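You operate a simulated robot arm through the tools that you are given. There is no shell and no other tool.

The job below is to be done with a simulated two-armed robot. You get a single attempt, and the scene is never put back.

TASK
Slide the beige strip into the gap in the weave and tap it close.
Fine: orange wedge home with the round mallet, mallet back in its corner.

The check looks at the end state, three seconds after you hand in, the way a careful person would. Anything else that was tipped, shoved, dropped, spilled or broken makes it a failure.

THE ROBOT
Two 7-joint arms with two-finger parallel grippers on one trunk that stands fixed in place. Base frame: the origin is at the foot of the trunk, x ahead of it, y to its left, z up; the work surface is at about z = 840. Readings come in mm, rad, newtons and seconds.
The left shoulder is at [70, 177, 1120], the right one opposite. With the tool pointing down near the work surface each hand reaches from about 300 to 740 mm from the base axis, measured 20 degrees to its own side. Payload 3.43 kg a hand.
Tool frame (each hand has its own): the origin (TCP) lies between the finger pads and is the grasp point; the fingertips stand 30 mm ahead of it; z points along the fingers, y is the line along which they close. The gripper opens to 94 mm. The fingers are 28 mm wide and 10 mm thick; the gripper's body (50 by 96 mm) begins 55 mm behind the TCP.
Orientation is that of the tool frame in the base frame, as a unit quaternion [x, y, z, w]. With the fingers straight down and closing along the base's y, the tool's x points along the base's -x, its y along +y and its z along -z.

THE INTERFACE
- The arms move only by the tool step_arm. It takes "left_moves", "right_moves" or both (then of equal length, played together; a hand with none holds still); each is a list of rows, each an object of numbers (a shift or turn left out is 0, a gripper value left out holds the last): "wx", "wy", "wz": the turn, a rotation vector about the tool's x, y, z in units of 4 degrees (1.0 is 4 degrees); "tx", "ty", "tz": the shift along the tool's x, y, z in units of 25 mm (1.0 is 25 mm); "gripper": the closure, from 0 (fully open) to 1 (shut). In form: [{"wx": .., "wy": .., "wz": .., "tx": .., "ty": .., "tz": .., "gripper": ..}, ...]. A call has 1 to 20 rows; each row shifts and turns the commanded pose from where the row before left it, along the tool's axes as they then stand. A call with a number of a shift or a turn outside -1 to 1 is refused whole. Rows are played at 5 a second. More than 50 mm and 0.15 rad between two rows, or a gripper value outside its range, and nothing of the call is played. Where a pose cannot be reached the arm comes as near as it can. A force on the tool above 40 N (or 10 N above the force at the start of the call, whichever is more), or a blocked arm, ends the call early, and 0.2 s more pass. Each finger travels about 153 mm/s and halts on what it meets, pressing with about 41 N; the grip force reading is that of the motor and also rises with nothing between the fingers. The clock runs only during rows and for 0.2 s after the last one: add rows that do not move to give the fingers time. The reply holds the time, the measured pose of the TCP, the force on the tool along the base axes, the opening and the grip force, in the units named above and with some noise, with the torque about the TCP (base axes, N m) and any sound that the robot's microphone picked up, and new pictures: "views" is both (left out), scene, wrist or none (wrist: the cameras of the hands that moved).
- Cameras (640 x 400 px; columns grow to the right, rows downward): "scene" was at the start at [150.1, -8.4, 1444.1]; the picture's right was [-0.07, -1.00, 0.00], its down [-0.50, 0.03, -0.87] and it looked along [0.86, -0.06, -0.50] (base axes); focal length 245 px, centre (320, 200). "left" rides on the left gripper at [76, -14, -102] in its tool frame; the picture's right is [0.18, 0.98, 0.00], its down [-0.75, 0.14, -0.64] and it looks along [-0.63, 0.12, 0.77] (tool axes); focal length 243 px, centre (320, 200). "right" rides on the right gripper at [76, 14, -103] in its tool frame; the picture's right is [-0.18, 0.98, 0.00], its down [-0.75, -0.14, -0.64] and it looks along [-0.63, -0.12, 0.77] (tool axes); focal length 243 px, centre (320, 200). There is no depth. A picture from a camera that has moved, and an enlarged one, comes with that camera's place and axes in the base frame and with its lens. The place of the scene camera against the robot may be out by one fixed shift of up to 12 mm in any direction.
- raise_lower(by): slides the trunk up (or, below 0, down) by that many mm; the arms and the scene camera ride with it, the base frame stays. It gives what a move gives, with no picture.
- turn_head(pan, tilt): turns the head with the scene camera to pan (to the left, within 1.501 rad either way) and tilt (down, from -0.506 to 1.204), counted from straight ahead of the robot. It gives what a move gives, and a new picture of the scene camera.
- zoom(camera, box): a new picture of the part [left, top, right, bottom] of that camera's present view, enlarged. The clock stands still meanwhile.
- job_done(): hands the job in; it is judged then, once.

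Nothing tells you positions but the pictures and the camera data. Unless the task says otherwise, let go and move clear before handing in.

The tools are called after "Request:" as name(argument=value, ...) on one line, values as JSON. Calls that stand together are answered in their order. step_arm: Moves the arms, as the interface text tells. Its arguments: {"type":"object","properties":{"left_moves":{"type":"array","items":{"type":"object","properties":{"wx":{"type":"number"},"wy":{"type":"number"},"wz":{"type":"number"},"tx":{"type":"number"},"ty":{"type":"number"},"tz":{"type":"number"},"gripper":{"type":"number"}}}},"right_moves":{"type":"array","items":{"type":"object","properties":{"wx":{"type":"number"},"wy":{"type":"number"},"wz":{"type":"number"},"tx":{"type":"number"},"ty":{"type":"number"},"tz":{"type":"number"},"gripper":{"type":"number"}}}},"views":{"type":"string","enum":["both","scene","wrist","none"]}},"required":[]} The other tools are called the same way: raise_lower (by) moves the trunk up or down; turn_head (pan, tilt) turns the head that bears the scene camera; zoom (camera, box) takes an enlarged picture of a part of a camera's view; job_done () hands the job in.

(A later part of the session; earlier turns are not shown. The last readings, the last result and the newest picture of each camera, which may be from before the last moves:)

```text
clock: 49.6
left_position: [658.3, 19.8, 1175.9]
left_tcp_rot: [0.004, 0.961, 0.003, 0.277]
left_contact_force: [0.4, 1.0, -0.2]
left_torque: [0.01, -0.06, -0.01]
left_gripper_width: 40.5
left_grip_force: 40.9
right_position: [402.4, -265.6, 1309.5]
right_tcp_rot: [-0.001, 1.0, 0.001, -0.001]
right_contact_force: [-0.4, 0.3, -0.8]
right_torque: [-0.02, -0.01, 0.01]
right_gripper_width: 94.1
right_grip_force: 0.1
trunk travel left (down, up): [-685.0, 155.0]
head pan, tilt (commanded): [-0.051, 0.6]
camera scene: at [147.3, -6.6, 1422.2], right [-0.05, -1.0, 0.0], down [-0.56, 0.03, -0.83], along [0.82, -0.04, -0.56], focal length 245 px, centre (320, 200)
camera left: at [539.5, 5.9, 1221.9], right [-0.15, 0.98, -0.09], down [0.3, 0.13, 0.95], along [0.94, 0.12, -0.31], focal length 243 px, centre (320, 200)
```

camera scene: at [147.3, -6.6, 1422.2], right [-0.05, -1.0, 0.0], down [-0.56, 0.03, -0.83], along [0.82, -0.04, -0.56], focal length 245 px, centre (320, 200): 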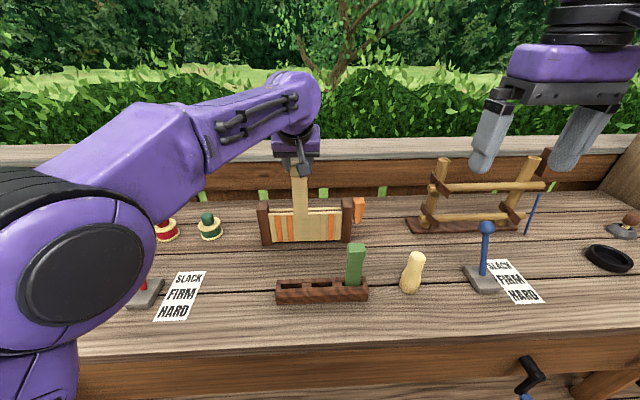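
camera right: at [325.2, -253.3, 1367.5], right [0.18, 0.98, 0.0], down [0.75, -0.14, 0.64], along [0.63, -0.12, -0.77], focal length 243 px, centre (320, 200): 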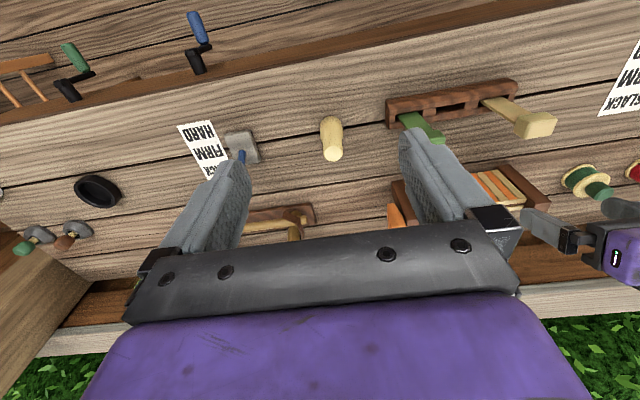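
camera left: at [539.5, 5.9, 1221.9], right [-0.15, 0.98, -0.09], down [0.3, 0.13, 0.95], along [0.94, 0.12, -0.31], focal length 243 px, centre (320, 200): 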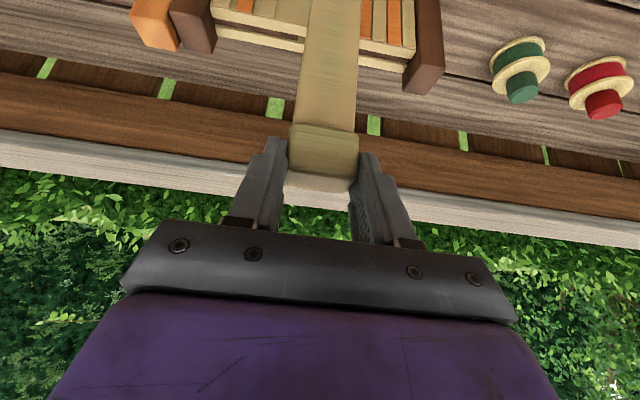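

Tracking is exact. I'll measure the strip's lower end relative to the hand before going further.

Request:
zoom(camera="scene", box=[250, 150, 370, 250])

Request:
zoom(camera="right", box=[380, 60, 640, 260])

```text
4.00 times, centred on (310, 200) of scene
camera zoom: at [147.3, -6.6, 1422.2], right [-0.05, -1.0, 0.0], down [-0.56, 0.03, -0.83], along [0.82, -0.04, -0.56], focal length 981 px, centre (360, 200)
```

zoom: 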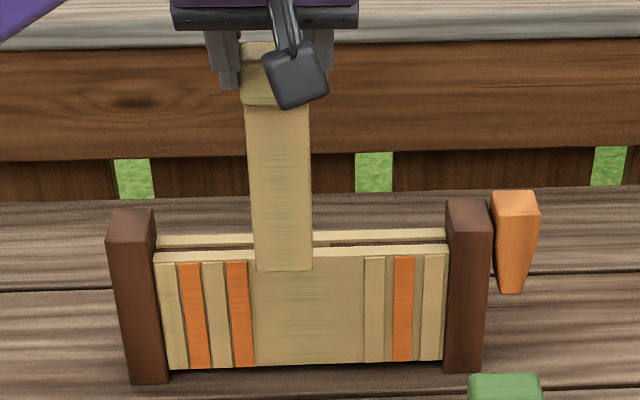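

```text
2.00 times, centred on (510, 160) of right
camera zoom: at [324.6, -252.0, 1413.0], right [0.18, 0.98, 0.0], down [0.75, -0.14, 0.64], along [0.63, -0.12, -0.77], focal length 485 px, centre (-60, 280)
```

zoom: 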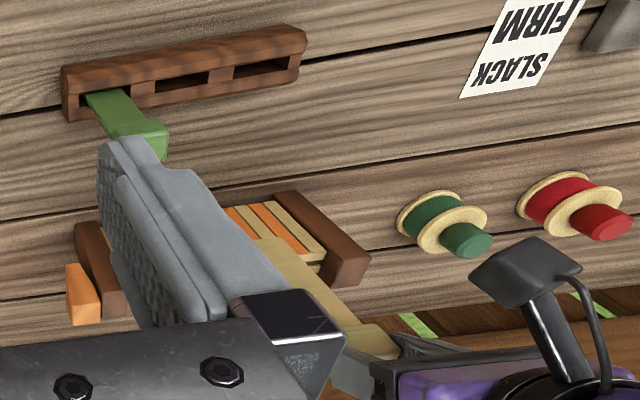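

The stem is about 135 mm long and 38.7 wide; its bottom is about 174 mm below the TCP. I'll raise the trunk and move over the slot with some height in hand.

Request:
raise_lower(by=80)

Request:
step_arm(left_moves=[{"tx": -0.104, "ty": -0.1, "tz": 0.9}, {"tx": -0.104, "ty": -0.1, "tz": 0.9}, {"tx": -0.104, "ty": -0.1, "tz": 0.9}, {"tx": -0.104, "ty": -0.1, "tz": 0.9}, {}, {}], views="both")

Request:
zoom(camera="left", box=[200, 0, 420, 140])

Request:
zoom(camera="scene", box=[250, 120, 370, 220])

```text
clock: 50.8
left_position: [660.1, 19.5, 1255.0]
left_tcp_rot: [0.004, 0.961, 0.003, 0.276]
left_contact_force: [0.1, -1.1, -0.6]
left_torque: [0.02, -0.01, 0.05]
left_gripper_width: 40.6
left_grip_force: 41.0
right_position: [401.8, -265.4, 1389.1]
right_tcp_rot: [0.0, 1.0, 0.001, 0.0]
right_contact_force: [0.7, -0.3, 0.4]
right_torque: [0.03, 0.01, 0.0]
right_gripper_width: 93.6
right_grip_force: 0.1
trunk travel left (down, up): [-765.0, 75.0]
head pan, tilt (commanded): [-0.051, 0.6]
```

```text
clock: 52.2
left_position: [714.6, 11.3, 1183.9]
left_tcp_rot: [0.005, 0.961, 0.003, 0.276]
left_contact_force: [0.1, -0.2, -0.7]
left_torque: [0.02, 0.03, 0.02]
left_gripper_width: 40.7
left_grip_force: 41.3
right_position: [401.3, -265.3, 1389.8]
right_tcp_rot: [0.0, 1.0, 0.0, 0.001]
right_contact_force: [0.1, 1.3, -0.7]
right_torque: [0.0, 0.0, -0.04]
right_gripper_width: 94.2
right_grip_force: 0.1
trunk travel left (down, up): [-765.0, 75.0]
head pan, tilt (commanded): [-0.051, 0.6]
camera scene: at [147.8, -6.8, 1502.1], right [-0.05, -1.0, 0.0], down [-0.56, 0.03, -0.83], along [0.82, -0.04, -0.56], focal length 245 px, centre (320, 200)
camera left: at [594.6, -3.5, 1230.6], right [-0.15, 0.98, -0.09], down [0.3, 0.13, 0.95], along [0.94, 0.12, -0.31], focal length 243 px, centre (320, 200)
```

scene: 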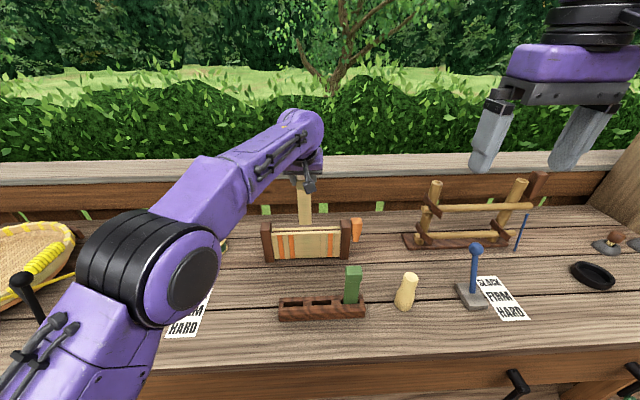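
left: 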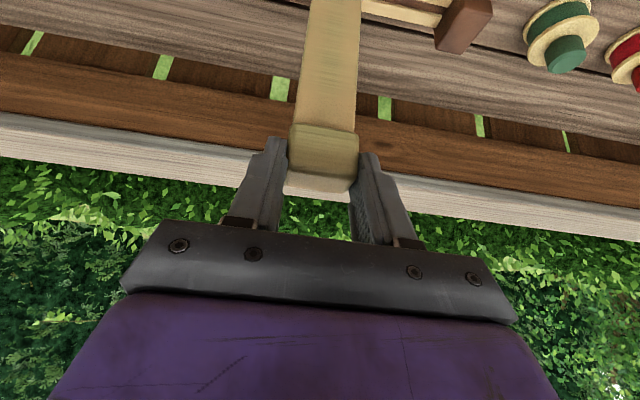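

```text
2.86 times, centred on (310, 70) of left
camera zoom: at [594.6, -3.5, 1230.6], right [-0.15, 0.98, -0.09], down [0.3, 0.13, 0.95], along [0.94, 0.12, -0.31], focal length 693 px, centre (349, 571)
```

zoom: 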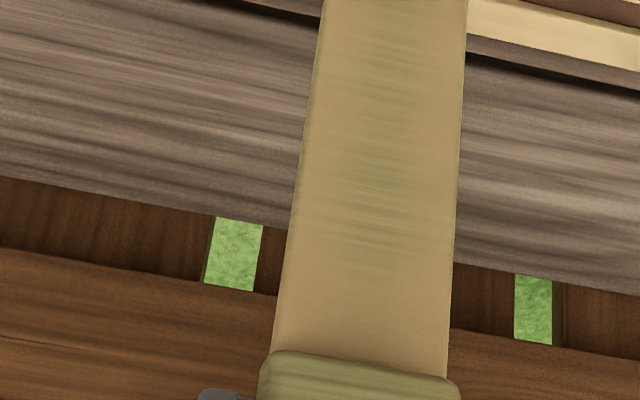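

```text
4.00 times, centred on (310, 170) of scene
camera zoom: at [147.8, -6.8, 1502.1], right [-0.05, -1.0, 0.0], down [-0.56, 0.03, -0.83], along [0.82, -0.04, -0.56], focal length 981 px, centre (360, 320)
```

zoom: 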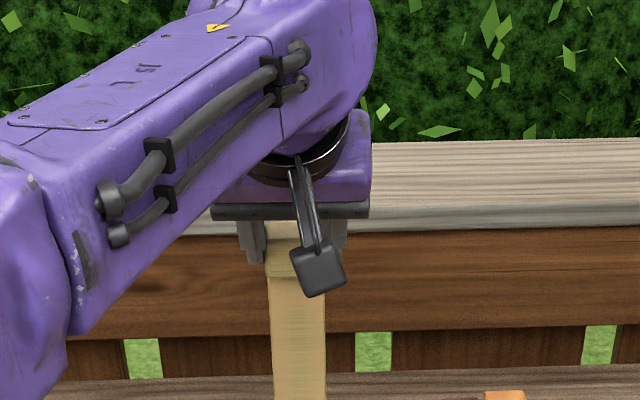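

The left camera can't see the slot past the strip, so I'll use the right hand's camera for a side view. Moving the right hand to an observing spot well clear of the left hand.

Request:
step_arm(right_moves=[{"tx": -0.907, "ty": 0.289, "tz": 0.729}, {"tx": -0.907, "ty": 0.289, "tz": 0.729}, {"tx": -0.907, "ty": 0.289, "tz": 0.729}, {"tx": -0.907, "ty": 0.289, "tz": 0.729}, {"tx": -0.907, "ty": 0.289, "tz": 0.729}, {"tx": -0.907, "ty": 0.289, "tz": 0.729}, {"tx": -0.907, "ty": 0.289, "tz": 0.729}, {"tx": -0.907, "ty": 0.289, "tz": 0.729}, {"tx": -0.907, "ty": 0.289, "tz": 0.729}, {}], views="none")

Request:
step_arm(right_moves=[{"wz": -1}, {"wz": -1}, {"wz": -1}, {"wz": -1}, {"wz": -1}, {"wz": -1}, {"wz": -1}, {"wz": -1}, {"wz": -1}, {"wz": -1}, {"wz": -1}, {"wz": -1}, {"wz": -1}, {"wz": -1}, {"wz": -1}, {"wz": -1}, {"wz": -1}, {"wz": -1}, {}], views="both")

```text
clock: 54.4
left_position: [714.6, 10.5, 1183.8]
left_tcp_rot: [0.004, 0.961, 0.003, 0.276]
left_contact_force: [-0.5, 0.6, -0.8]
left_torque: [-0.02, 0.0, 0.02]
left_gripper_width: 40.6
left_grip_force: 40.8
right_position: [605.5, -202.7, 1225.0]
right_tcp_rot: [0.0, 1.0, 0.0, 0.001]
right_contact_force: [-1.0, 0.0, -0.2]
right_torque: [-0.01, 0.0, 0.04]
right_gripper_width: 94.1
right_grip_force: 0.0
trunk travel left (down, up): [-765.0, 75.0]
head pan, tilt (commanded): [-0.051, 0.6]
```

```text
clock: 58.4
left_position: [713.4, 10.2, 1183.3]
left_tcp_rot: [0.004, 0.961, 0.003, 0.277]
left_contact_force: [0.8, 0.6, -0.1]
left_torque: [0.03, 0.03, -0.04]
left_gripper_width: 40.8
left_grip_force: 40.8
right_position: [605.0, -201.8, 1226.0]
right_tcp_rot: [-0.588, 0.809, 0.0, 0.0]
right_contact_force: [-0.3, -0.1, 0.0]
right_torque: [0.01, -0.02, 0.0]
right_gripper_width: 94.0
right_grip_force: 0.2
trunk travel left (down, up): [-765.0, 75.0]
head pan, tilt (commanded): [-0.051, 0.6]
camera scene: at [148.2, -6.8, 1502.1], right [-0.05, -1.0, 0.0], down [-0.56, 0.03, -0.82], along [0.82, -0.04, -0.57], focal length 245 px, centre (320, 200)
camera right: at [569.1, -269.5, 1329.0], right [-0.88, 0.48, 0.0], down [0.37, 0.67, 0.64], along [0.31, 0.56, -0.77], focal length 243 px, centre (320, 200)
```

scene: 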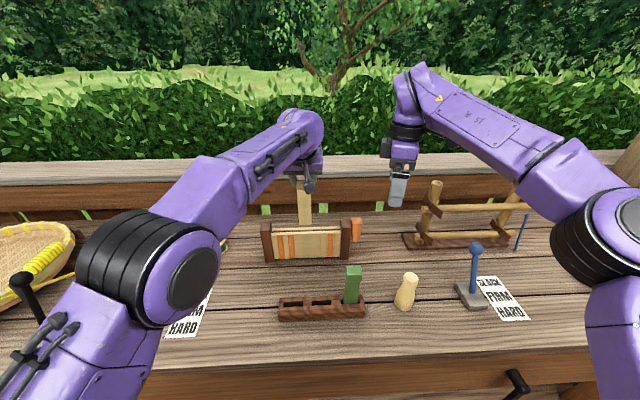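
right: 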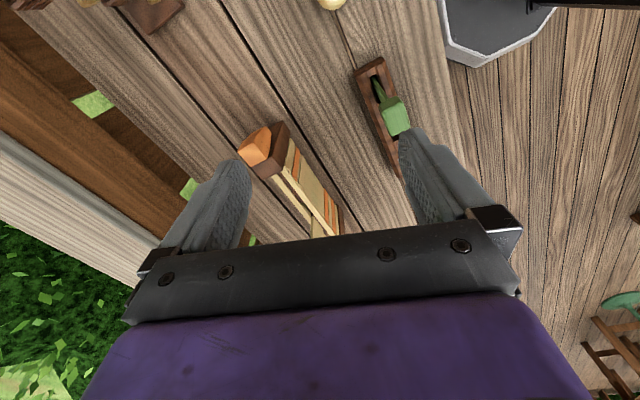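

The strip's lower end is just hidden behind the gripper plate in this view. I'll tilt the right hand a little so the camera looks more level.

Request:
step_arm(right_moves=[{"wy": -0.7}, {"wy": -0.7}, {"wy": -0.7}, {"wy": -0.7}, {"wy": -0.7}, {"wy": -0.7}, {}], views="wrist")

Request:
zoom(camera="right", box=[220, 60, 400, 240])

```text
clock: 60.0
left_position: [714.5, 11.1, 1183.4]
left_tcp_rot: [0.003, 0.961, 0.003, 0.277]
left_contact_force: [-0.1, -0.4, -0.5]
left_torque: [0.0, 0.02, 0.0]
left_gripper_width: 40.6
left_grip_force: 41.4
right_position: [606.6, -200.8, 1225.3]
right_tcp_rot: [-0.582, 0.8, 0.086, 0.118]
right_contact_force: [-0.7, 0.3, -0.2]
right_torque: [-0.01, -0.02, 0.0]
right_gripper_width: 93.7
right_grip_force: 0.2
trunk travel left (down, up): [-765.0, 75.0]
head pan, tilt (commanded): [-0.051, 0.6]
camera right: at [561.0, -294.6, 1302.2], right [-0.88, 0.47, 0.05], down [0.3, 0.47, 0.83], along [0.37, 0.75, -0.55], focal length 243 px, centre (320, 200)
```

right: 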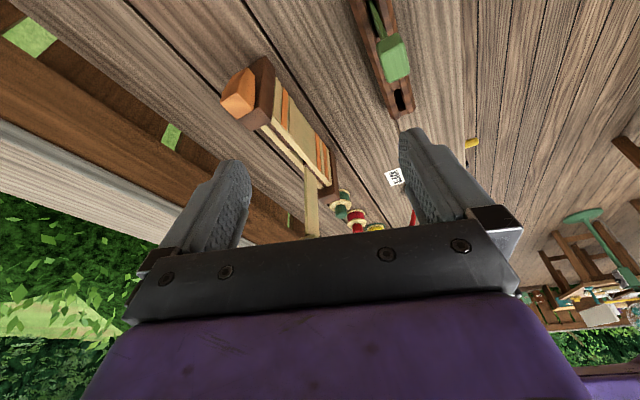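

```text
2.22 times, centred on (310, 150) of right
camera zoom: at [561.0, -294.6, 1302.2], right [-0.88, 0.47, 0.05], down [0.3, 0.47, 0.83], along [0.37, 0.75, -0.55], focal length 539 px, centre (342, 311)
```

zoom: 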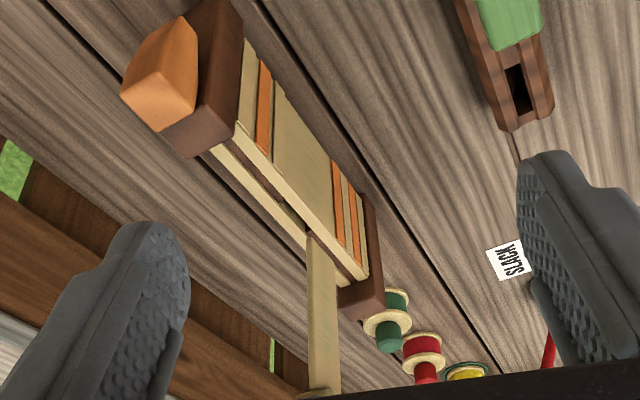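

Now the strip's lower end and slot are both visible. Enlarging that area.

Request:
zoom(camera="right", box=[270, 110, 350, 180])

Request:
zoom(camera="scene", box=[255, 190, 355, 265])

```text
5.71 times, centred on (310, 145) of right
camera zoom: at [561.0, -294.6, 1302.2], right [-0.88, 0.47, 0.05], down [0.3, 0.47, 0.83], along [0.37, 0.75, -0.55], focal length 1386 px, centre (377, 514)
```

zoom: 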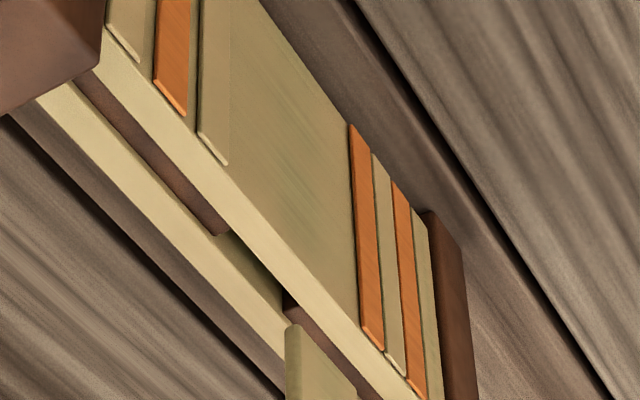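

```text
5.33 times, centred on (305, 228) of scene
camera zoom: at [148.3, -6.7, 1502.1], right [-0.05, -1.0, 0.0], down [-0.56, 0.03, -0.82], along [0.82, -0.04, -0.57], focal length 1308 px, centre (400, 53)
```

zoom: 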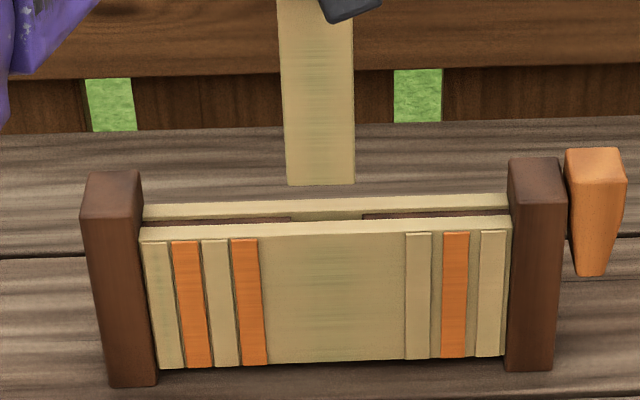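

Request:
zoom(camera="right", box=[295, 140, 327, 170])

Request:
zoom(camera="scene", box=[290, 205, 330, 240])

```text
13.33 times, centred on (311, 155) of right
camera zoom: at [561.0, -294.6, 1302.2], right [-0.88, 0.47, 0.05], down [0.3, 0.47, 0.83], along [0.37, 0.75, -0.55], focal length 3235 px, centre (440, 800)
```

zoom: 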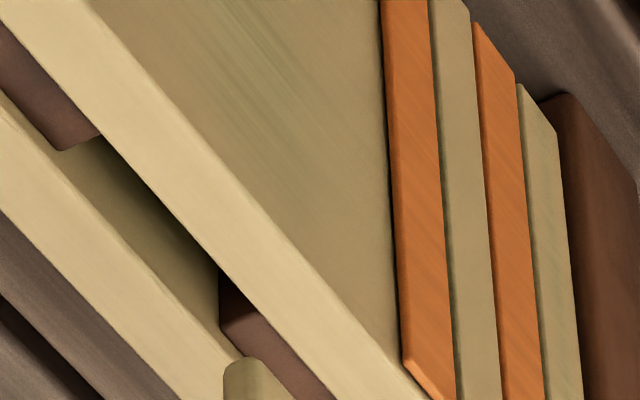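

```text
11.43 times, centred on (310, 222) of scene
camera zoom: at [148.3, -6.7, 1502.1], right [-0.05, -1.0, 0.0], down [-0.56, 0.03, -0.82], along [0.82, -0.04, -0.57], focal length 2803 px, centre (434, -57)
```

zoom: 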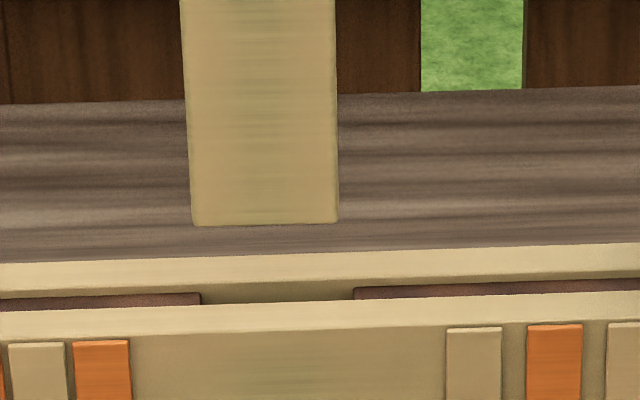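

Superb detail: the slot is about 6–7 mm wide, the strip about 4 mm thick. Strip is now centred about x 727.5, bottom at z ≈ 1012. I'll bring it over the slot, about 12 mm above the wall tops, and measure the offset again.

Request:
step_arm(left_moves=[{"tx": 0.047, "ty": -0.04, "tz": 0.68}, {"tx": 0.047, "ty": -0.04, "tz": 0.68}, {}, {}], views="none")

Request:
zoom(camera="right", box=[295, 140, 327, 170])

Request:
zoom(camera="scene", box=[290, 205, 330, 240])

```text
clock: 61.0
left_position: [731.8, 9.7, 1152.6]
left_tcp_rot: [0.003, 0.961, 0.004, 0.276]
left_contact_force: [-0.1, -0.2, -0.5]
left_torque: [0.01, 0.03, 0.05]
left_gripper_width: 40.7
left_grip_force: 41.0
right_position: [606.9, -200.6, 1225.4]
right_tcp_rot: [-0.582, 0.8, 0.087, 0.119]
right_contact_force: [1.1, -0.5, -0.4]
right_torque: [-0.02, -0.01, -0.01]
right_gripper_width: 94.1
right_grip_force: 0.1
trunk travel left (down, up): [-765.0, 75.0]
head pan, tilt (commanded): [-0.051, 0.6]
```

```text
13.33 times, centred on (311, 155) of right
camera zoom: at [561.1, -294.8, 1302.3], right [-0.88, 0.47, 0.05], down [0.3, 0.47, 0.83], along [0.37, 0.75, -0.55], focal length 3235 px, centre (440, 800)
```

zoom: 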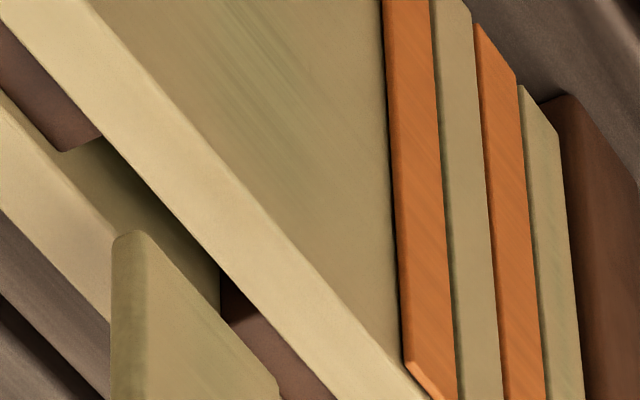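

```text
11.43 times, centred on (310, 222) of scene
camera zoom: at [148.3, -6.9, 1502.1], right [-0.05, -1.0, 0.0], down [-0.56, 0.03, -0.82], along [0.82, -0.04, -0.57], focal length 2803 px, centre (434, -57)
```

zoom: 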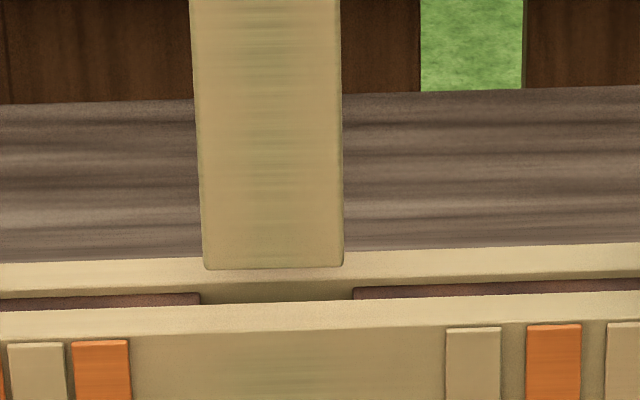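

I'll lower about 8 mm more so that the strip's end is only a few mm above the slot, which makes the side-by-side comparison independent of height.

Request:
step_arm(left_moves=[{"tx": 0.17, "tz": 0.27}, {}, {}], views="none")

Request:
zoom(camera="right", box=[295, 140, 327, 160])

Request:
zoom(camera="scene", box=[290, 218, 330, 243])

```text
clock: 61.8
left_position: [731.9, 10.5, 1147.0]
left_tcp_rot: [0.004, 0.961, 0.002, 0.276]
left_contact_force: [-0.1, 0.7, -0.3]
left_torque: [0.01, -0.02, 0.03]
left_gripper_width: 40.7
left_grip_force: 40.8
right_position: [606.8, -201.8, 1225.9]
right_tcp_rot: [-0.581, 0.8, 0.086, 0.119]
right_contact_force: [0.6, 0.1, 0.4]
right_torque: [-0.03, 0.0, -0.02]
right_gripper_width: 94.2
right_grip_force: 0.0
trunk travel left (down, up): [-765.0, 75.0]
head pan, tilt (commanded): [-0.051, 0.6]
```

```text
16.00 times, centred on (311, 150) of right
camera zoom: at [561.1, -294.7, 1302.3], right [-0.88, 0.47, 0.05], down [0.3, 0.47, 0.83], along [0.37, 0.75, -0.55], focal length 3882 px, centre (464, 1000)
```

zoom: 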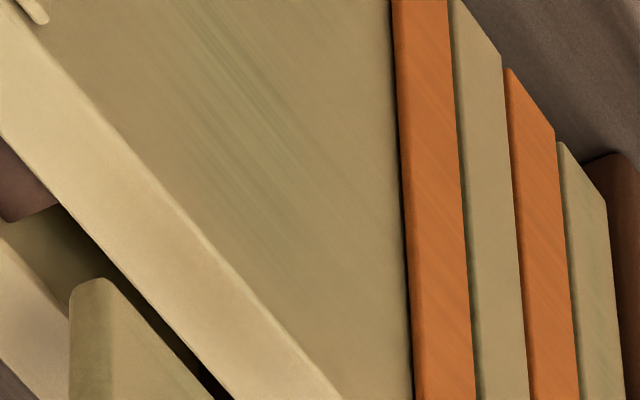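

```text
16.00 times, centred on (310, 230) of scene
camera zoom: at [148.3, -6.9, 1502.1], right [-0.05, -1.0, 0.0], down [-0.56, 0.03, -0.82], along [0.82, -0.04, -0.57], focal length 3925 px, centre (480, -288)
```

zoom: 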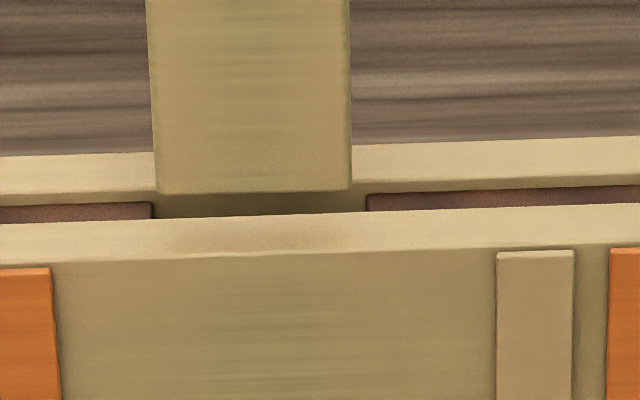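

In the scene view the strip needs to go about 1.2 mm toward -y, and both views suggest about 1–2 mm further in +x. I'll nudge it and lower 4 mm more.

Request:
step_arm(left_moves=[{"tx": 0.044, "ty": -0.048, "tz": 0.161}, {}, {}], views="none")

Request:
zoom(camera="right", box=[288, 138, 316, 158])

Request:
zoom(camera="scene", box=[294, 223, 326, 243])

```text
clock: 62.6
left_position: [732.8, 9.2, 1141.4]
left_tcp_rot: [0.003, 0.961, 0.003, 0.276]
left_contact_force: [0.0, 0.1, 0.8]
left_torque: [-0.01, -0.02, 0.0]
left_gripper_width: 40.6
left_grip_force: 41.1
right_position: [606.4, -200.7, 1225.2]
right_tcp_rot: [-0.581, 0.801, 0.086, 0.117]
right_contact_force: [-0.5, 0.6, 0.3]
right_torque: [0.0, 0.0, 0.01]
right_gripper_width: 93.9
right_grip_force: 0.1
trunk travel left (down, up): [-765.0, 75.0]
head pan, tilt (commanded): [-0.051, 0.6]
```

```text
16.00 times, centred on (302, 148) of right
camera zoom: at [561.0, -294.7, 1302.4], right [-0.88, 0.47, 0.05], down [0.3, 0.47, 0.83], along [0.37, 0.75, -0.55], focal length 3882 px, centre (608, 1032)
```

zoom: 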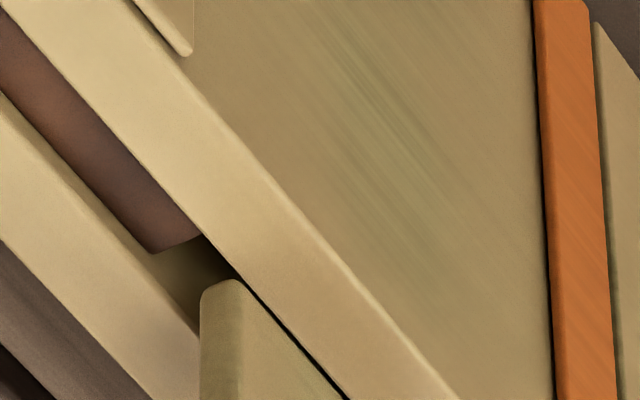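

```text
16.00 times, centred on (310, 233) of scene
camera zoom: at [148.1, -6.8, 1502.1], right [-0.05, -1.0, 0.0], down [-0.56, 0.03, -0.82], along [0.82, -0.04, -0.57], focal length 3925 px, centre (480, -328)
```

zoom: 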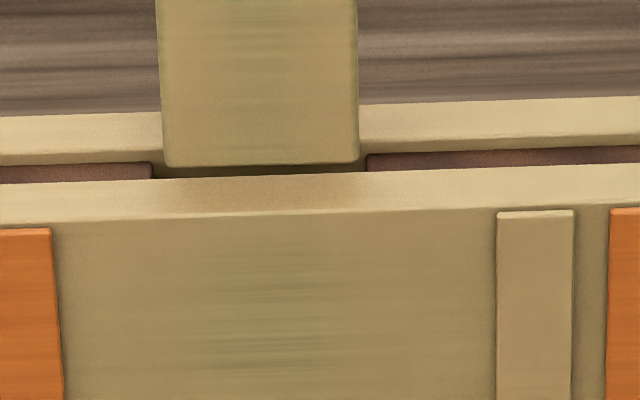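

Alignment in y is now even. I want an exact check of x and yaw, so I'll take very high zooms of both ends of the strip's lower edge.

Request:
zoom(camera="scene", box=[298, 227, 316, 238])

Request:
zoom(camera="scene", box=[260, 215, 350, 260])

Request:
zoom(camera="right", box=[294, 145, 312, 160])

```text
16.00 times, centred on (307, 232) of scene
camera zoom: at [148.1, -6.8, 1502.1], right [-0.05, -1.0, 0.0], down [-0.56, 0.03, -0.82], along [0.82, -0.04, -0.57], focal length 3925 px, centre (528, -320)
```

zoom: 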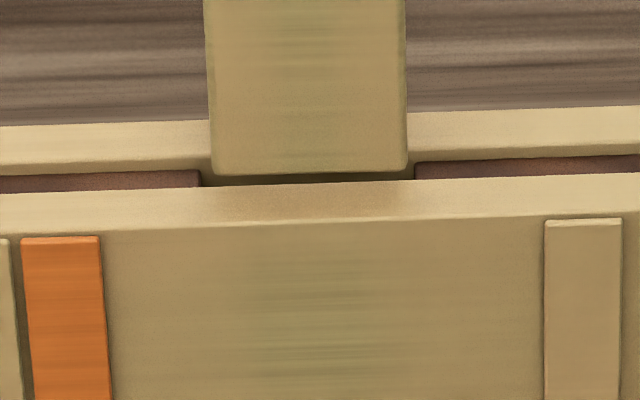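

```text
7.11 times, centred on (305, 238) of scene
camera zoom: at [148.1, -6.8, 1502.1], right [-0.05, -1.0, 0.0], down [-0.56, 0.03, -0.82], along [0.82, -0.04, -0.57], focal length 1744 px, centre (427, -67)
```

zoom: 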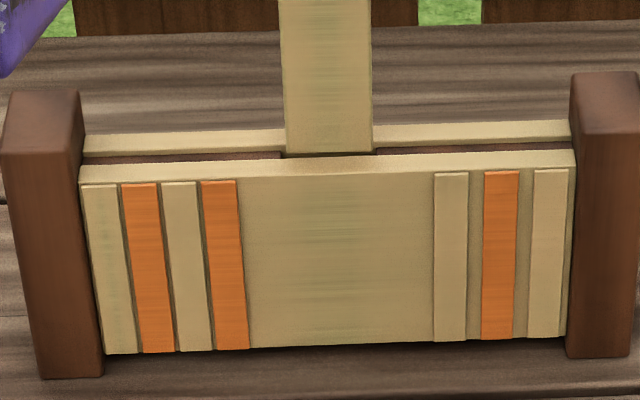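

```text
16.00 times, centred on (303, 152) of right
camera zoom: at [561.0, -294.7, 1302.4], right [-0.88, 0.47, 0.05], down [0.3, 0.47, 0.83], along [0.37, 0.75, -0.55], focal length 3882 px, centre (592, 960)
```

zoom: 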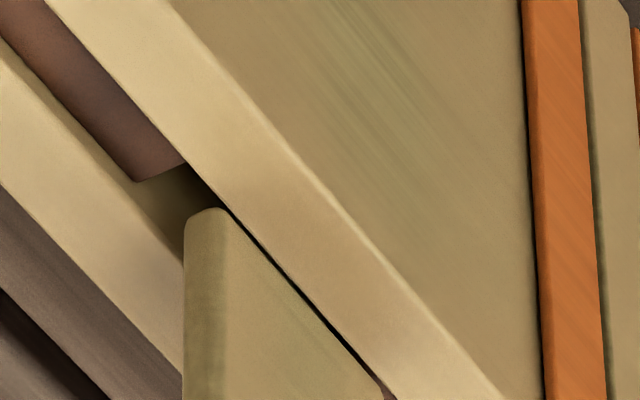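

The frame's slot is really about 7.5–8 mm wide (the filler is recessed), and all views now agree the strip should go about 2 mm further in +x. Nudging and rechecking.

Request:
step_arm(left_moves=[{"tx": -0.075, "tz": 0.047}, {}, {}], views="none")

Request:
zoom(camera="scene", box=[298, 227, 316, 238])

Request:
zoom(camera="right", box=[294, 145, 312, 160])

```text
clock: 63.4
left_position: [734.6, 7.3, 1141.6]
left_tcp_rot: [0.005, 0.961, 0.002, 0.277]
left_contact_force: [0.8, -0.2, 0.7]
left_torque: [-0.02, 0.03, 0.03]
left_gripper_width: 40.8
left_grip_force: 41.3
right_position: [607.1, -201.5, 1226.1]
right_tcp_rot: [-0.582, 0.8, 0.086, 0.118]
right_contact_force: [-0.2, -0.1, 0.1]
right_torque: [0.03, -0.02, -0.01]
right_gripper_width: 94.0
right_grip_force: 0.1
trunk travel left (down, up): [-765.0, 75.0]
head pan, tilt (commanded): [-0.051, 0.6]
```

```text
16.00 times, centred on (307, 232) of scene
camera zoom: at [148.2, -6.9, 1502.1], right [-0.05, -1.0, 0.0], down [-0.56, 0.03, -0.82], along [0.82, -0.04, -0.57], focal length 3925 px, centre (528, -320)
```

zoom: 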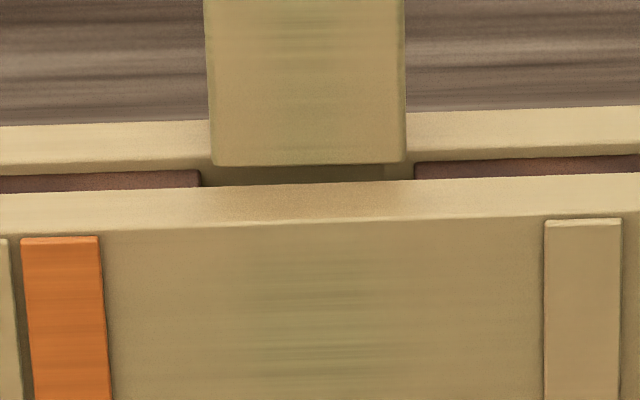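

```text
16.00 times, centred on (303, 152) of right
camera zoom: at [561.0, -294.7, 1302.4], right [-0.88, 0.47, 0.05], down [0.3, 0.47, 0.83], along [0.37, 0.75, -0.55], focal length 3882 px, centre (592, 960)
```

zoom: 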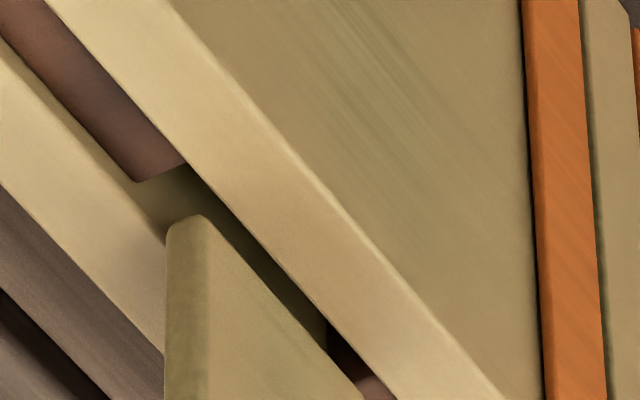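

Now both views agree: about 1.4 mm clear at the front and about 2.5 mm at the back, even in y. Lowering gently by 6 mm and checking the force.

Request:
step_arm(left_moves=[{"tx": 0.0424, "tz": 0.0678}, {"tx": 0.0424, "tz": 0.0678}, {"tx": 0.0424, "tz": 0.0678}, {}, {}], views="none")

Request:
zoom(camera="scene", box=[298, 227, 316, 238])

Request:
zoom(camera="right", box=[294, 145, 312, 160])

```text
clock: 64.6
left_position: [736.0, 7.4, 1136.2]
left_tcp_rot: [0.005, 0.961, 0.002, 0.277]
left_contact_force: [-0.8, 0.2, 0.1]
left_torque: [-0.01, 0.03, 0.0]
left_gripper_width: 40.6
left_grip_force: 41.2
right_position: [606.0, -200.5, 1225.9]
right_tcp_rot: [-0.581, 0.8, 0.087, 0.118]
right_contact_force: [-0.2, -0.4, 0.7]
right_torque: [-0.01, 0.01, 0.02]
right_gripper_width: 93.9
right_grip_force: 0.2
trunk travel left (down, up): [-765.0, 75.0]
head pan, tilt (commanded): [-0.051, 0.6]
```

```text
16.00 times, centred on (307, 232) of scene
camera zoom: at [148.2, -6.9, 1502.1], right [-0.05, -1.0, 0.0], down [-0.56, 0.03, -0.82], along [0.82, -0.04, -0.57], focal length 3925 px, centre (528, -320)
```

zoom: 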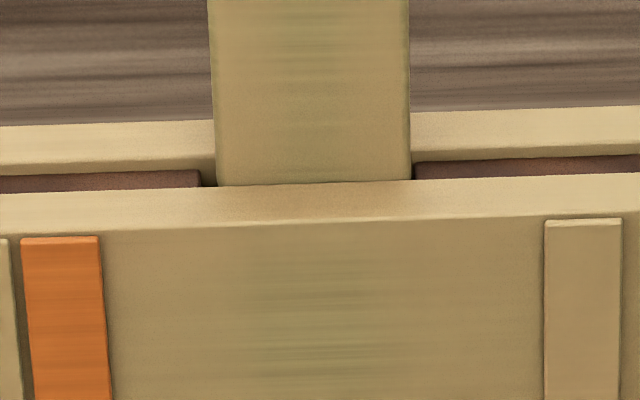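

```text
16.00 times, centred on (303, 152) of right
camera zoom: at [561.0, -294.7, 1302.4], right [-0.88, 0.47, 0.05], down [0.3, 0.47, 0.83], along [0.37, 0.75, -0.55], focal length 3882 px, centre (592, 960)
```

zoom: 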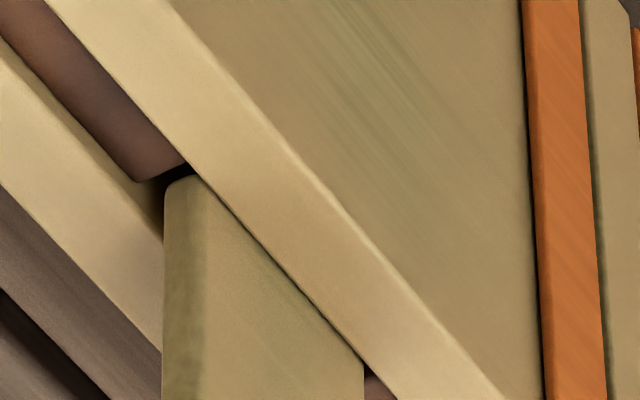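

The strip's end is entering the slot with no force. It has crept about 1.3 mm toward -y; I'll correct that and go on down slowly.

Request:
step_arm(left_moves=[{"ty": 0.05}, {"tx": 0.0424, "tz": 0.0678}, {"tx": 0.0424, "tz": 0.0678}, {"tx": 0.0424, "tz": 0.0678}, {}, {}], views="none")

Request:
zoom(camera="scene", box=[298, 227, 316, 238])

Request:
zoom(camera="right", box=[294, 145, 312, 160])

```text
clock: 66.0
left_position: [734.1, 7.6, 1129.3]
left_tcp_rot: [0.004, 0.961, 0.002, 0.277]
left_contact_force: [0.6, 0.1, -1.4]
left_torque: [0.01, 0.05, 0.02]
left_gripper_width: 40.3
left_grip_force: 40.7
right_position: [606.4, -201.2, 1226.3]
right_tcp_rot: [-0.582, 0.8, 0.086, 0.117]
right_contact_force: [-0.3, 0.3, -0.7]
right_torque: [0.0, 0.04, -0.03]
right_gripper_width: 93.8
right_grip_force: 0.0
trunk travel left (down, up): [-765.0, 75.0]
head pan, tilt (commanded): [-0.051, 0.6]
```

```text
16.00 times, centred on (307, 232) of scene
camera zoom: at [148.2, -6.9, 1502.1], right [-0.05, -1.0, 0.0], down [-0.56, 0.03, -0.82], along [0.82, -0.04, -0.57], focal length 3925 px, centre (528, -320)
```

zoom: 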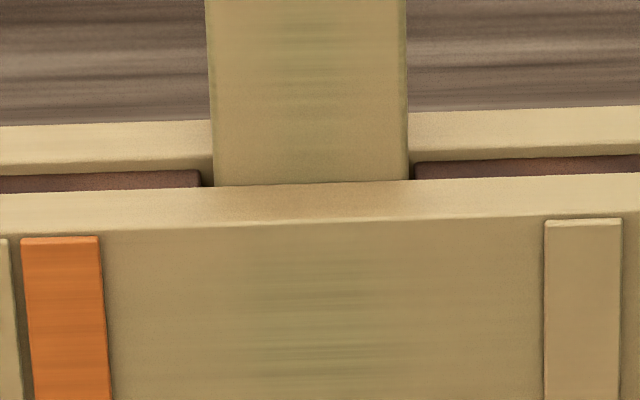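

```text
16.00 times, centred on (303, 152) of right
camera zoom: at [561.0, -294.7, 1302.4], right [-0.88, 0.47, 0.05], down [0.3, 0.47, 0.83], along [0.37, 0.75, -0.55], focal length 3882 px, centre (592, 960)
```

zoom: 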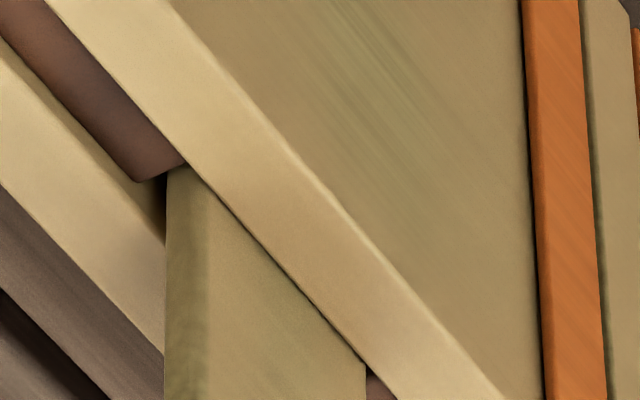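

It is inside the slot. From here I'll lower with the trunk (perfectly vertical, joints fixed), in small steps with force checks, after a 0.6 mm y trim.

Request:
step_arm(left_moves=[{"ty": 0.025}, {}], views="none")

Request:
raise_lower(by=-8)

Request:
raise_lower(by=-8)

Request:
zoom(camera="scene", box=[290, 217, 320, 237])

Request:
zoom(camera="right", box=[280, 125, 320, 150])

```text
clock: 66.6
left_position: [735.4, 8.8, 1129.7]
left_tcp_rot: [0.004, 0.961, 0.003, 0.277]
left_contact_force: [0.8, 0.1, 0.0]
left_torque: [-0.03, -0.14, 0.04]
left_gripper_width: 40.8
left_grip_force: 40.8
right_position: [606.4, -201.8, 1224.7]
right_tcp_rot: [-0.582, 0.8, 0.086, 0.118]
right_contact_force: [0.5, 0.8, 0.4]
right_torque: [-0.02, 0.01, -0.01]
right_gripper_width: 94.1
right_grip_force: 0.1
trunk travel left (down, up): [-765.0, 75.0]
head pan, tilt (commanded): [-0.051, 0.6]
```

```text
clock: 67.2
left_position: [734.8, 10.1, 1121.2]
left_tcp_rot: [0.004, 0.961, 0.003, 0.276]
left_contact_force: [1.4, 0.3, -1.0]
left_torque: [0.05, -0.3, 0.05]
left_gripper_width: 40.7
left_grip_force: 40.9
right_position: [607.2, -201.2, 1217.3]
right_tcp_rot: [-0.582, 0.8, 0.087, 0.117]
right_contact_force: [-0.1, -0.3, 0.1]
right_torque: [-0.06, 0.0, -0.03]
right_gripper_width: 94.1
right_grip_force: 0.0
trunk travel left (down, up): [-757.0, 83.0]
head pan, tilt (commanded): [-0.051, 0.6]
```

```text
clock: 67.7
left_position: [734.7, 9.9, 1113.1]
left_tcp_rot: [0.004, 0.961, 0.002, 0.277]
left_contact_force: [2.8, -0.6, -0.9]
left_torque: [0.0, -0.35, 0.01]
left_gripper_width: 40.6
left_grip_force: 40.9
right_position: [606.9, -201.7, 1209.2]
right_tcp_rot: [-0.581, 0.801, 0.086, 0.119]
right_contact_force: [-1.0, -0.9, -0.2]
right_torque: [-0.02, 0.0, -0.02]
right_gripper_width: 94.1
right_grip_force: 0.1
trunk travel left (down, up): [-749.0, 91.0]
head pan, tilt (commanded): [-0.051, 0.6]
```

```text
16.00 times, centred on (305, 227) of scene
camera zoom: at [148.4, -7.0, 1486.0], right [-0.05, -1.0, 0.0], down [-0.56, 0.03, -0.82], along [0.82, -0.04, -0.57], focal length 3925 px, centre (560, -232)
```

zoom: 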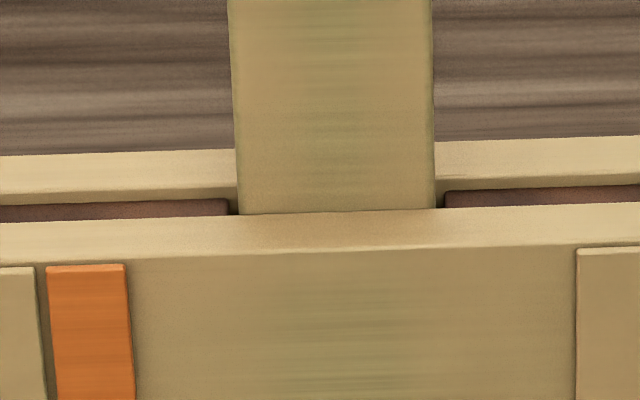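

```text
16.00 times, centred on (300, 138) of right
camera zoom: at [561.2, -294.8, 1286.2], right [-0.88, 0.47, 0.05], down [0.3, 0.47, 0.83], along [0.37, 0.75, -0.55], focal length 3882 px, centre (640, 1200)
```

zoom: 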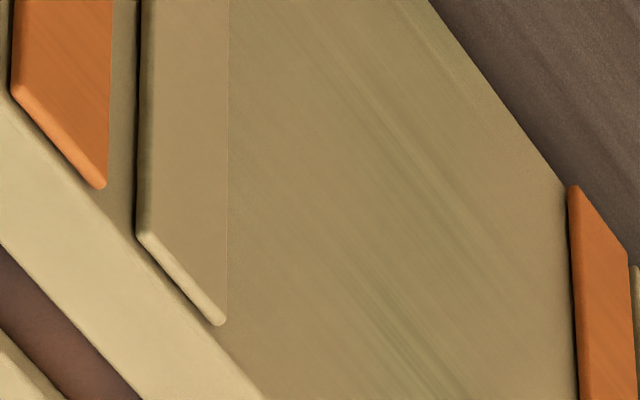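

A slight sideways force (+2.8 N in x at the strip's lower end) shows it is brushing the front wall. I'll look again at how it sits before correcting.

Request:
step_arm(right_moves=[{}], views="wrist")

Request:
zoom(camera="right", box=[270, 130, 350, 200])

```text
clock: 68.1
left_position: [735.1, 8.5, 1113.6]
left_tcp_rot: [0.004, 0.961, 0.003, 0.277]
left_contact_force: [0.0, 0.0, 0.2]
left_torque: [0.01, -0.03, 0.04]
left_gripper_width: 40.9
left_grip_force: 41.0
right_position: [606.3, -201.0, 1210.4]
right_tcp_rot: [-0.581, 0.801, 0.085, 0.117]
right_contact_force: [1.1, -0.4, 0.8]
right_torque: [-0.01, 0.01, 0.01]
right_gripper_width: 94.1
right_grip_force: 0.1
trunk travel left (down, up): [-749.0, 91.0]
head pan, tilt (commanded): [-0.051, 0.6]
camera right: at [561.2, -294.8, 1286.3], right [-0.88, 0.47, 0.05], down [0.3, 0.47, 0.83], along [0.37, 0.75, -0.55], focal length 243 px, centre (320, 200)
```

right: 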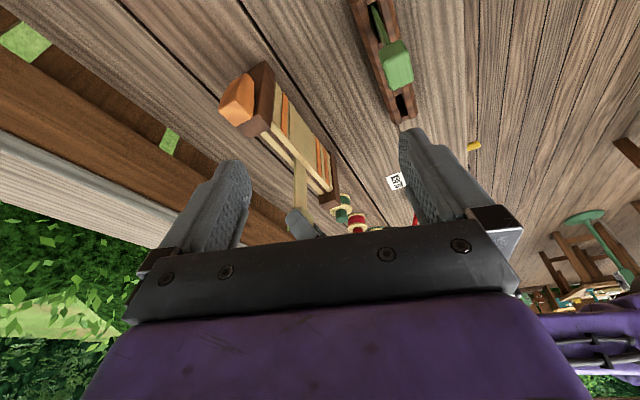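

```text
5.71 times, centred on (310, 165) of right
camera zoom: at [561.2, -294.8, 1286.3], right [-0.88, 0.47, 0.05], down [0.3, 0.47, 0.83], along [0.37, 0.75, -0.55], focal length 1386 px, centre (377, 400)
```

zoom: 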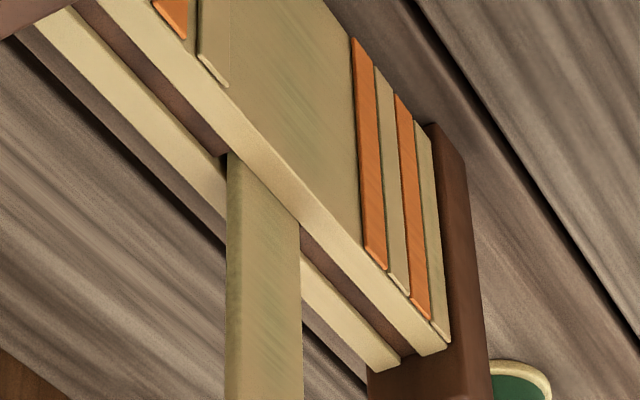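

Request:
zoom(camera="right", box=[294, 152, 322, 172])

```text
16.00 times, centred on (308, 162) of right
camera zoom: at [561.2, -294.8, 1286.3], right [-0.88, 0.47, 0.05], down [0.3, 0.47, 0.83], along [0.37, 0.75, -0.55], focal length 3882 px, centre (512, 808)
```

zoom: 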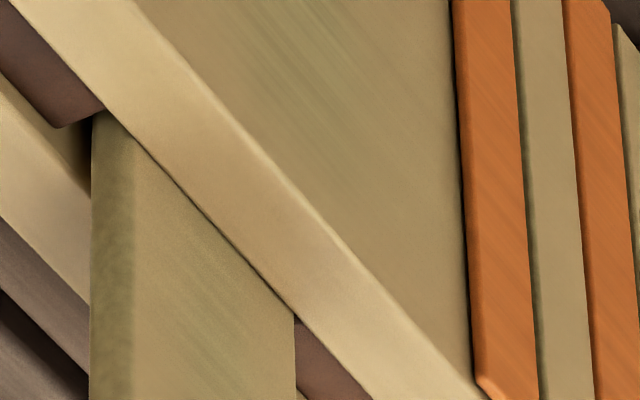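

The strip sits against the front side of the slot. I'll shift 1 mm in +x and continue lowering in small steps.

Request:
step_arm(left_moves=[{"tx": -0.037, "tz": 0.023}, {}], views="none")

Request:
raise_lower(by=-8)

Request:
raise_lower(by=-8)

Request:
step_arm(left_moves=[{}], views="none")

```text
clock: 68.7
left_position: [735.0, 9.2, 1113.1]
left_tcp_rot: [0.002, 0.961, 0.003, 0.277]
left_contact_force: [0.0, -0.2, -1.5]
left_torque: [0.03, 0.0, -0.02]
left_gripper_width: 40.5
left_grip_force: 41.3
right_position: [605.7, -200.7, 1210.4]
right_tcp_rot: [-0.581, 0.8, 0.086, 0.118]
right_contact_force: [0.0, 0.3, 0.5]
right_torque: [-0.02, 0.01, -0.02]
right_gripper_width: 94.0
right_grip_force: 0.1
trunk travel left (down, up): [-749.0, 91.0]
head pan, tilt (commanded): [-0.051, 0.6]
```

```text
clock: 69.3
left_position: [737.0, 9.8, 1105.7]
left_tcp_rot: [0.004, 0.961, 0.002, 0.277]
left_contact_force: [0.0, -0.3, -0.1]
left_torque: [-0.02, 0.01, -0.06]
left_gripper_width: 40.4
left_grip_force: 41.0
right_position: [607.6, -202.1, 1201.8]
right_tcp_rot: [-0.582, 0.8, 0.086, 0.118]
right_contact_force: [0.5, -0.9, -0.3]
right_torque: [0.01, -0.03, 0.03]
right_gripper_width: 94.1
right_grip_force: 0.0
trunk travel left (down, up): [-741.0, 99.0]
head pan, tilt (commanded): [-0.051, 0.6]
```

```text
clock: 69.9
left_position: [736.6, 8.6, 1097.6]
left_tcp_rot: [0.004, 0.961, 0.003, 0.276]
left_contact_force: [0.6, 0.1, -0.8]
left_torque: [0.01, -0.06, -0.05]
left_gripper_width: 40.7
left_grip_force: 41.5
right_position: [607.2, -201.8, 1193.8]
right_tcp_rot: [-0.582, 0.8, 0.086, 0.118]
right_contact_force: [-0.8, 0.2, 0.0]
right_torque: [-0.01, 0.0, 0.02]
right_gripper_width: 93.9
right_grip_force: 0.1
trunk travel left (down, up): [-733.0, 107.0]
head pan, tilt (commanded): [-0.051, 0.6]
```

```text
clock: 70.3
left_position: [737.6, 9.3, 1097.6]
left_tcp_rot: [0.004, 0.961, 0.003, 0.276]
left_contact_force: [-0.6, -1.2, -1.2]
left_torque: [-0.04, 0.0, 0.01]
left_gripper_width: 40.6
left_grip_force: 41.0
right_position: [605.8, -201.8, 1194.4]
right_tcp_rot: [-0.581, 0.801, 0.085, 0.118]
right_contact_force: [0.3, 0.7, 0.9]
right_torque: [-0.01, 0.03, 0.01]
right_gripper_width: 93.8
right_grip_force: 0.0
trunk travel left (down, up): [-733.0, 107.0]
head pan, tilt (commanded): [-0.051, 0.6]
```

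No side force now; the strip is about 40 mm deep. Continuing down.

Request:
raise_lower(by=-12)

Request:
raise_lower(by=-12)

Request:
raise_lower(by=-12)

Request:
step_arm(left_moves=[{}], views="both")

```text
clock: 70.9
left_position: [736.9, 9.7, 1085.2]
left_tcp_rot: [0.004, 0.961, 0.004, 0.277]
left_contact_force: [0.4, 0.7, -0.8]
left_torque: [-0.01, 0.02, -0.01]
left_gripper_width: 40.8
left_grip_force: 41.1
right_position: [606.2, -202.0, 1182.1]
right_tcp_rot: [-0.581, 0.801, 0.086, 0.117]
right_contact_force: [0.0, -1.3, -0.1]
right_torque: [-0.04, 0.03, 0.0]
right_gripper_width: 94.1
right_grip_force: 0.1
trunk travel left (down, up): [-721.0, 119.0]
head pan, tilt (commanded): [-0.051, 0.6]
```

```text
clock: 71.5
left_position: [736.9, 8.7, 1073.4]
left_tcp_rot: [0.004, 0.961, 0.002, 0.276]
left_contact_force: [0.9, -0.6, -0.7]
left_torque: [-0.01, -0.01, 0.0]
left_gripper_width: 40.6
left_grip_force: 41.3
right_position: [606.5, -201.3, 1169.8]
right_tcp_rot: [-0.581, 0.8, 0.086, 0.119]
right_contact_force: [-0.4, 0.2, -0.4]
right_torque: [-0.01, 0.02, 0.03]
right_gripper_width: 94.2
right_grip_force: 0.1
trunk travel left (down, up): [-709.0, 131.0]
head pan, tilt (commanded): [-0.051, 0.6]
```

```text
clock: 72.1
left_position: [736.2, 9.6, 1061.2]
left_tcp_rot: [0.004, 0.961, 0.002, 0.278]
left_contact_force: [-0.6, 0.0, -0.4]
left_torque: [-0.03, 0.0, 0.03]
left_gripper_width: 40.7
left_grip_force: 41.3
right_position: [606.6, -201.5, 1158.0]
right_tcp_rot: [-0.582, 0.8, 0.086, 0.118]
right_contact_force: [-0.3, -0.1, 0.5]
right_torque: [0.02, 0.0, 0.01]
right_gripper_width: 94.1
right_grip_force: 0.0
trunk travel left (down, up): [-697.0, 143.0]
head pan, tilt (commanded): [-0.051, 0.6]
```

```text
clock: 72.5
left_position: [736.7, 8.3, 1061.6]
left_tcp_rot: [0.003, 0.961, 0.003, 0.276]
left_contact_force: [0.3, -0.2, -1.0]
left_torque: [0.0, 0.01, 0.0]
left_gripper_width: 40.4
left_grip_force: 41.1
right_position: [606.7, -201.0, 1156.3]
right_tcp_rot: [-0.582, 0.8, 0.086, 0.118]
right_contact_force: [-0.1, -0.4, -0.1]
right_torque: [0.03, 0.0, 0.01]
right_gripper_width: 94.4
right_grip_force: 0.1
trunk travel left (down, up): [-697.0, 143.0]
head pan, tilt (commanded): [-0.051, 0.6]
camera scene: at [148.8, -7.0, 1434.0], right [-0.05, -1.0, 0.0], down [-0.56, 0.03, -0.82], along [0.82, -0.04, -0.57], focal length 245 px, centre (320, 200)
camera left: at [617.4, -5.1, 1108.1], right [-0.15, 0.98, -0.09], down [0.3, 0.13, 0.95], along [0.94, 0.12, -0.31], focal length 243 px, centre (320, 200)
```

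scene: 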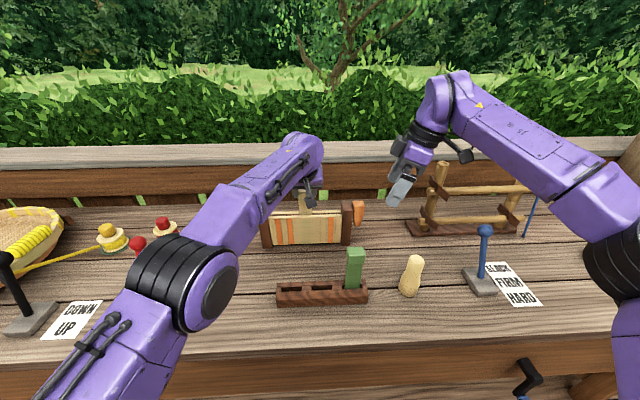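
left: 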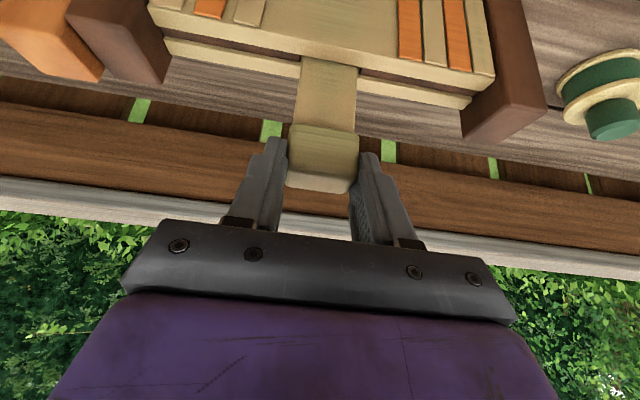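

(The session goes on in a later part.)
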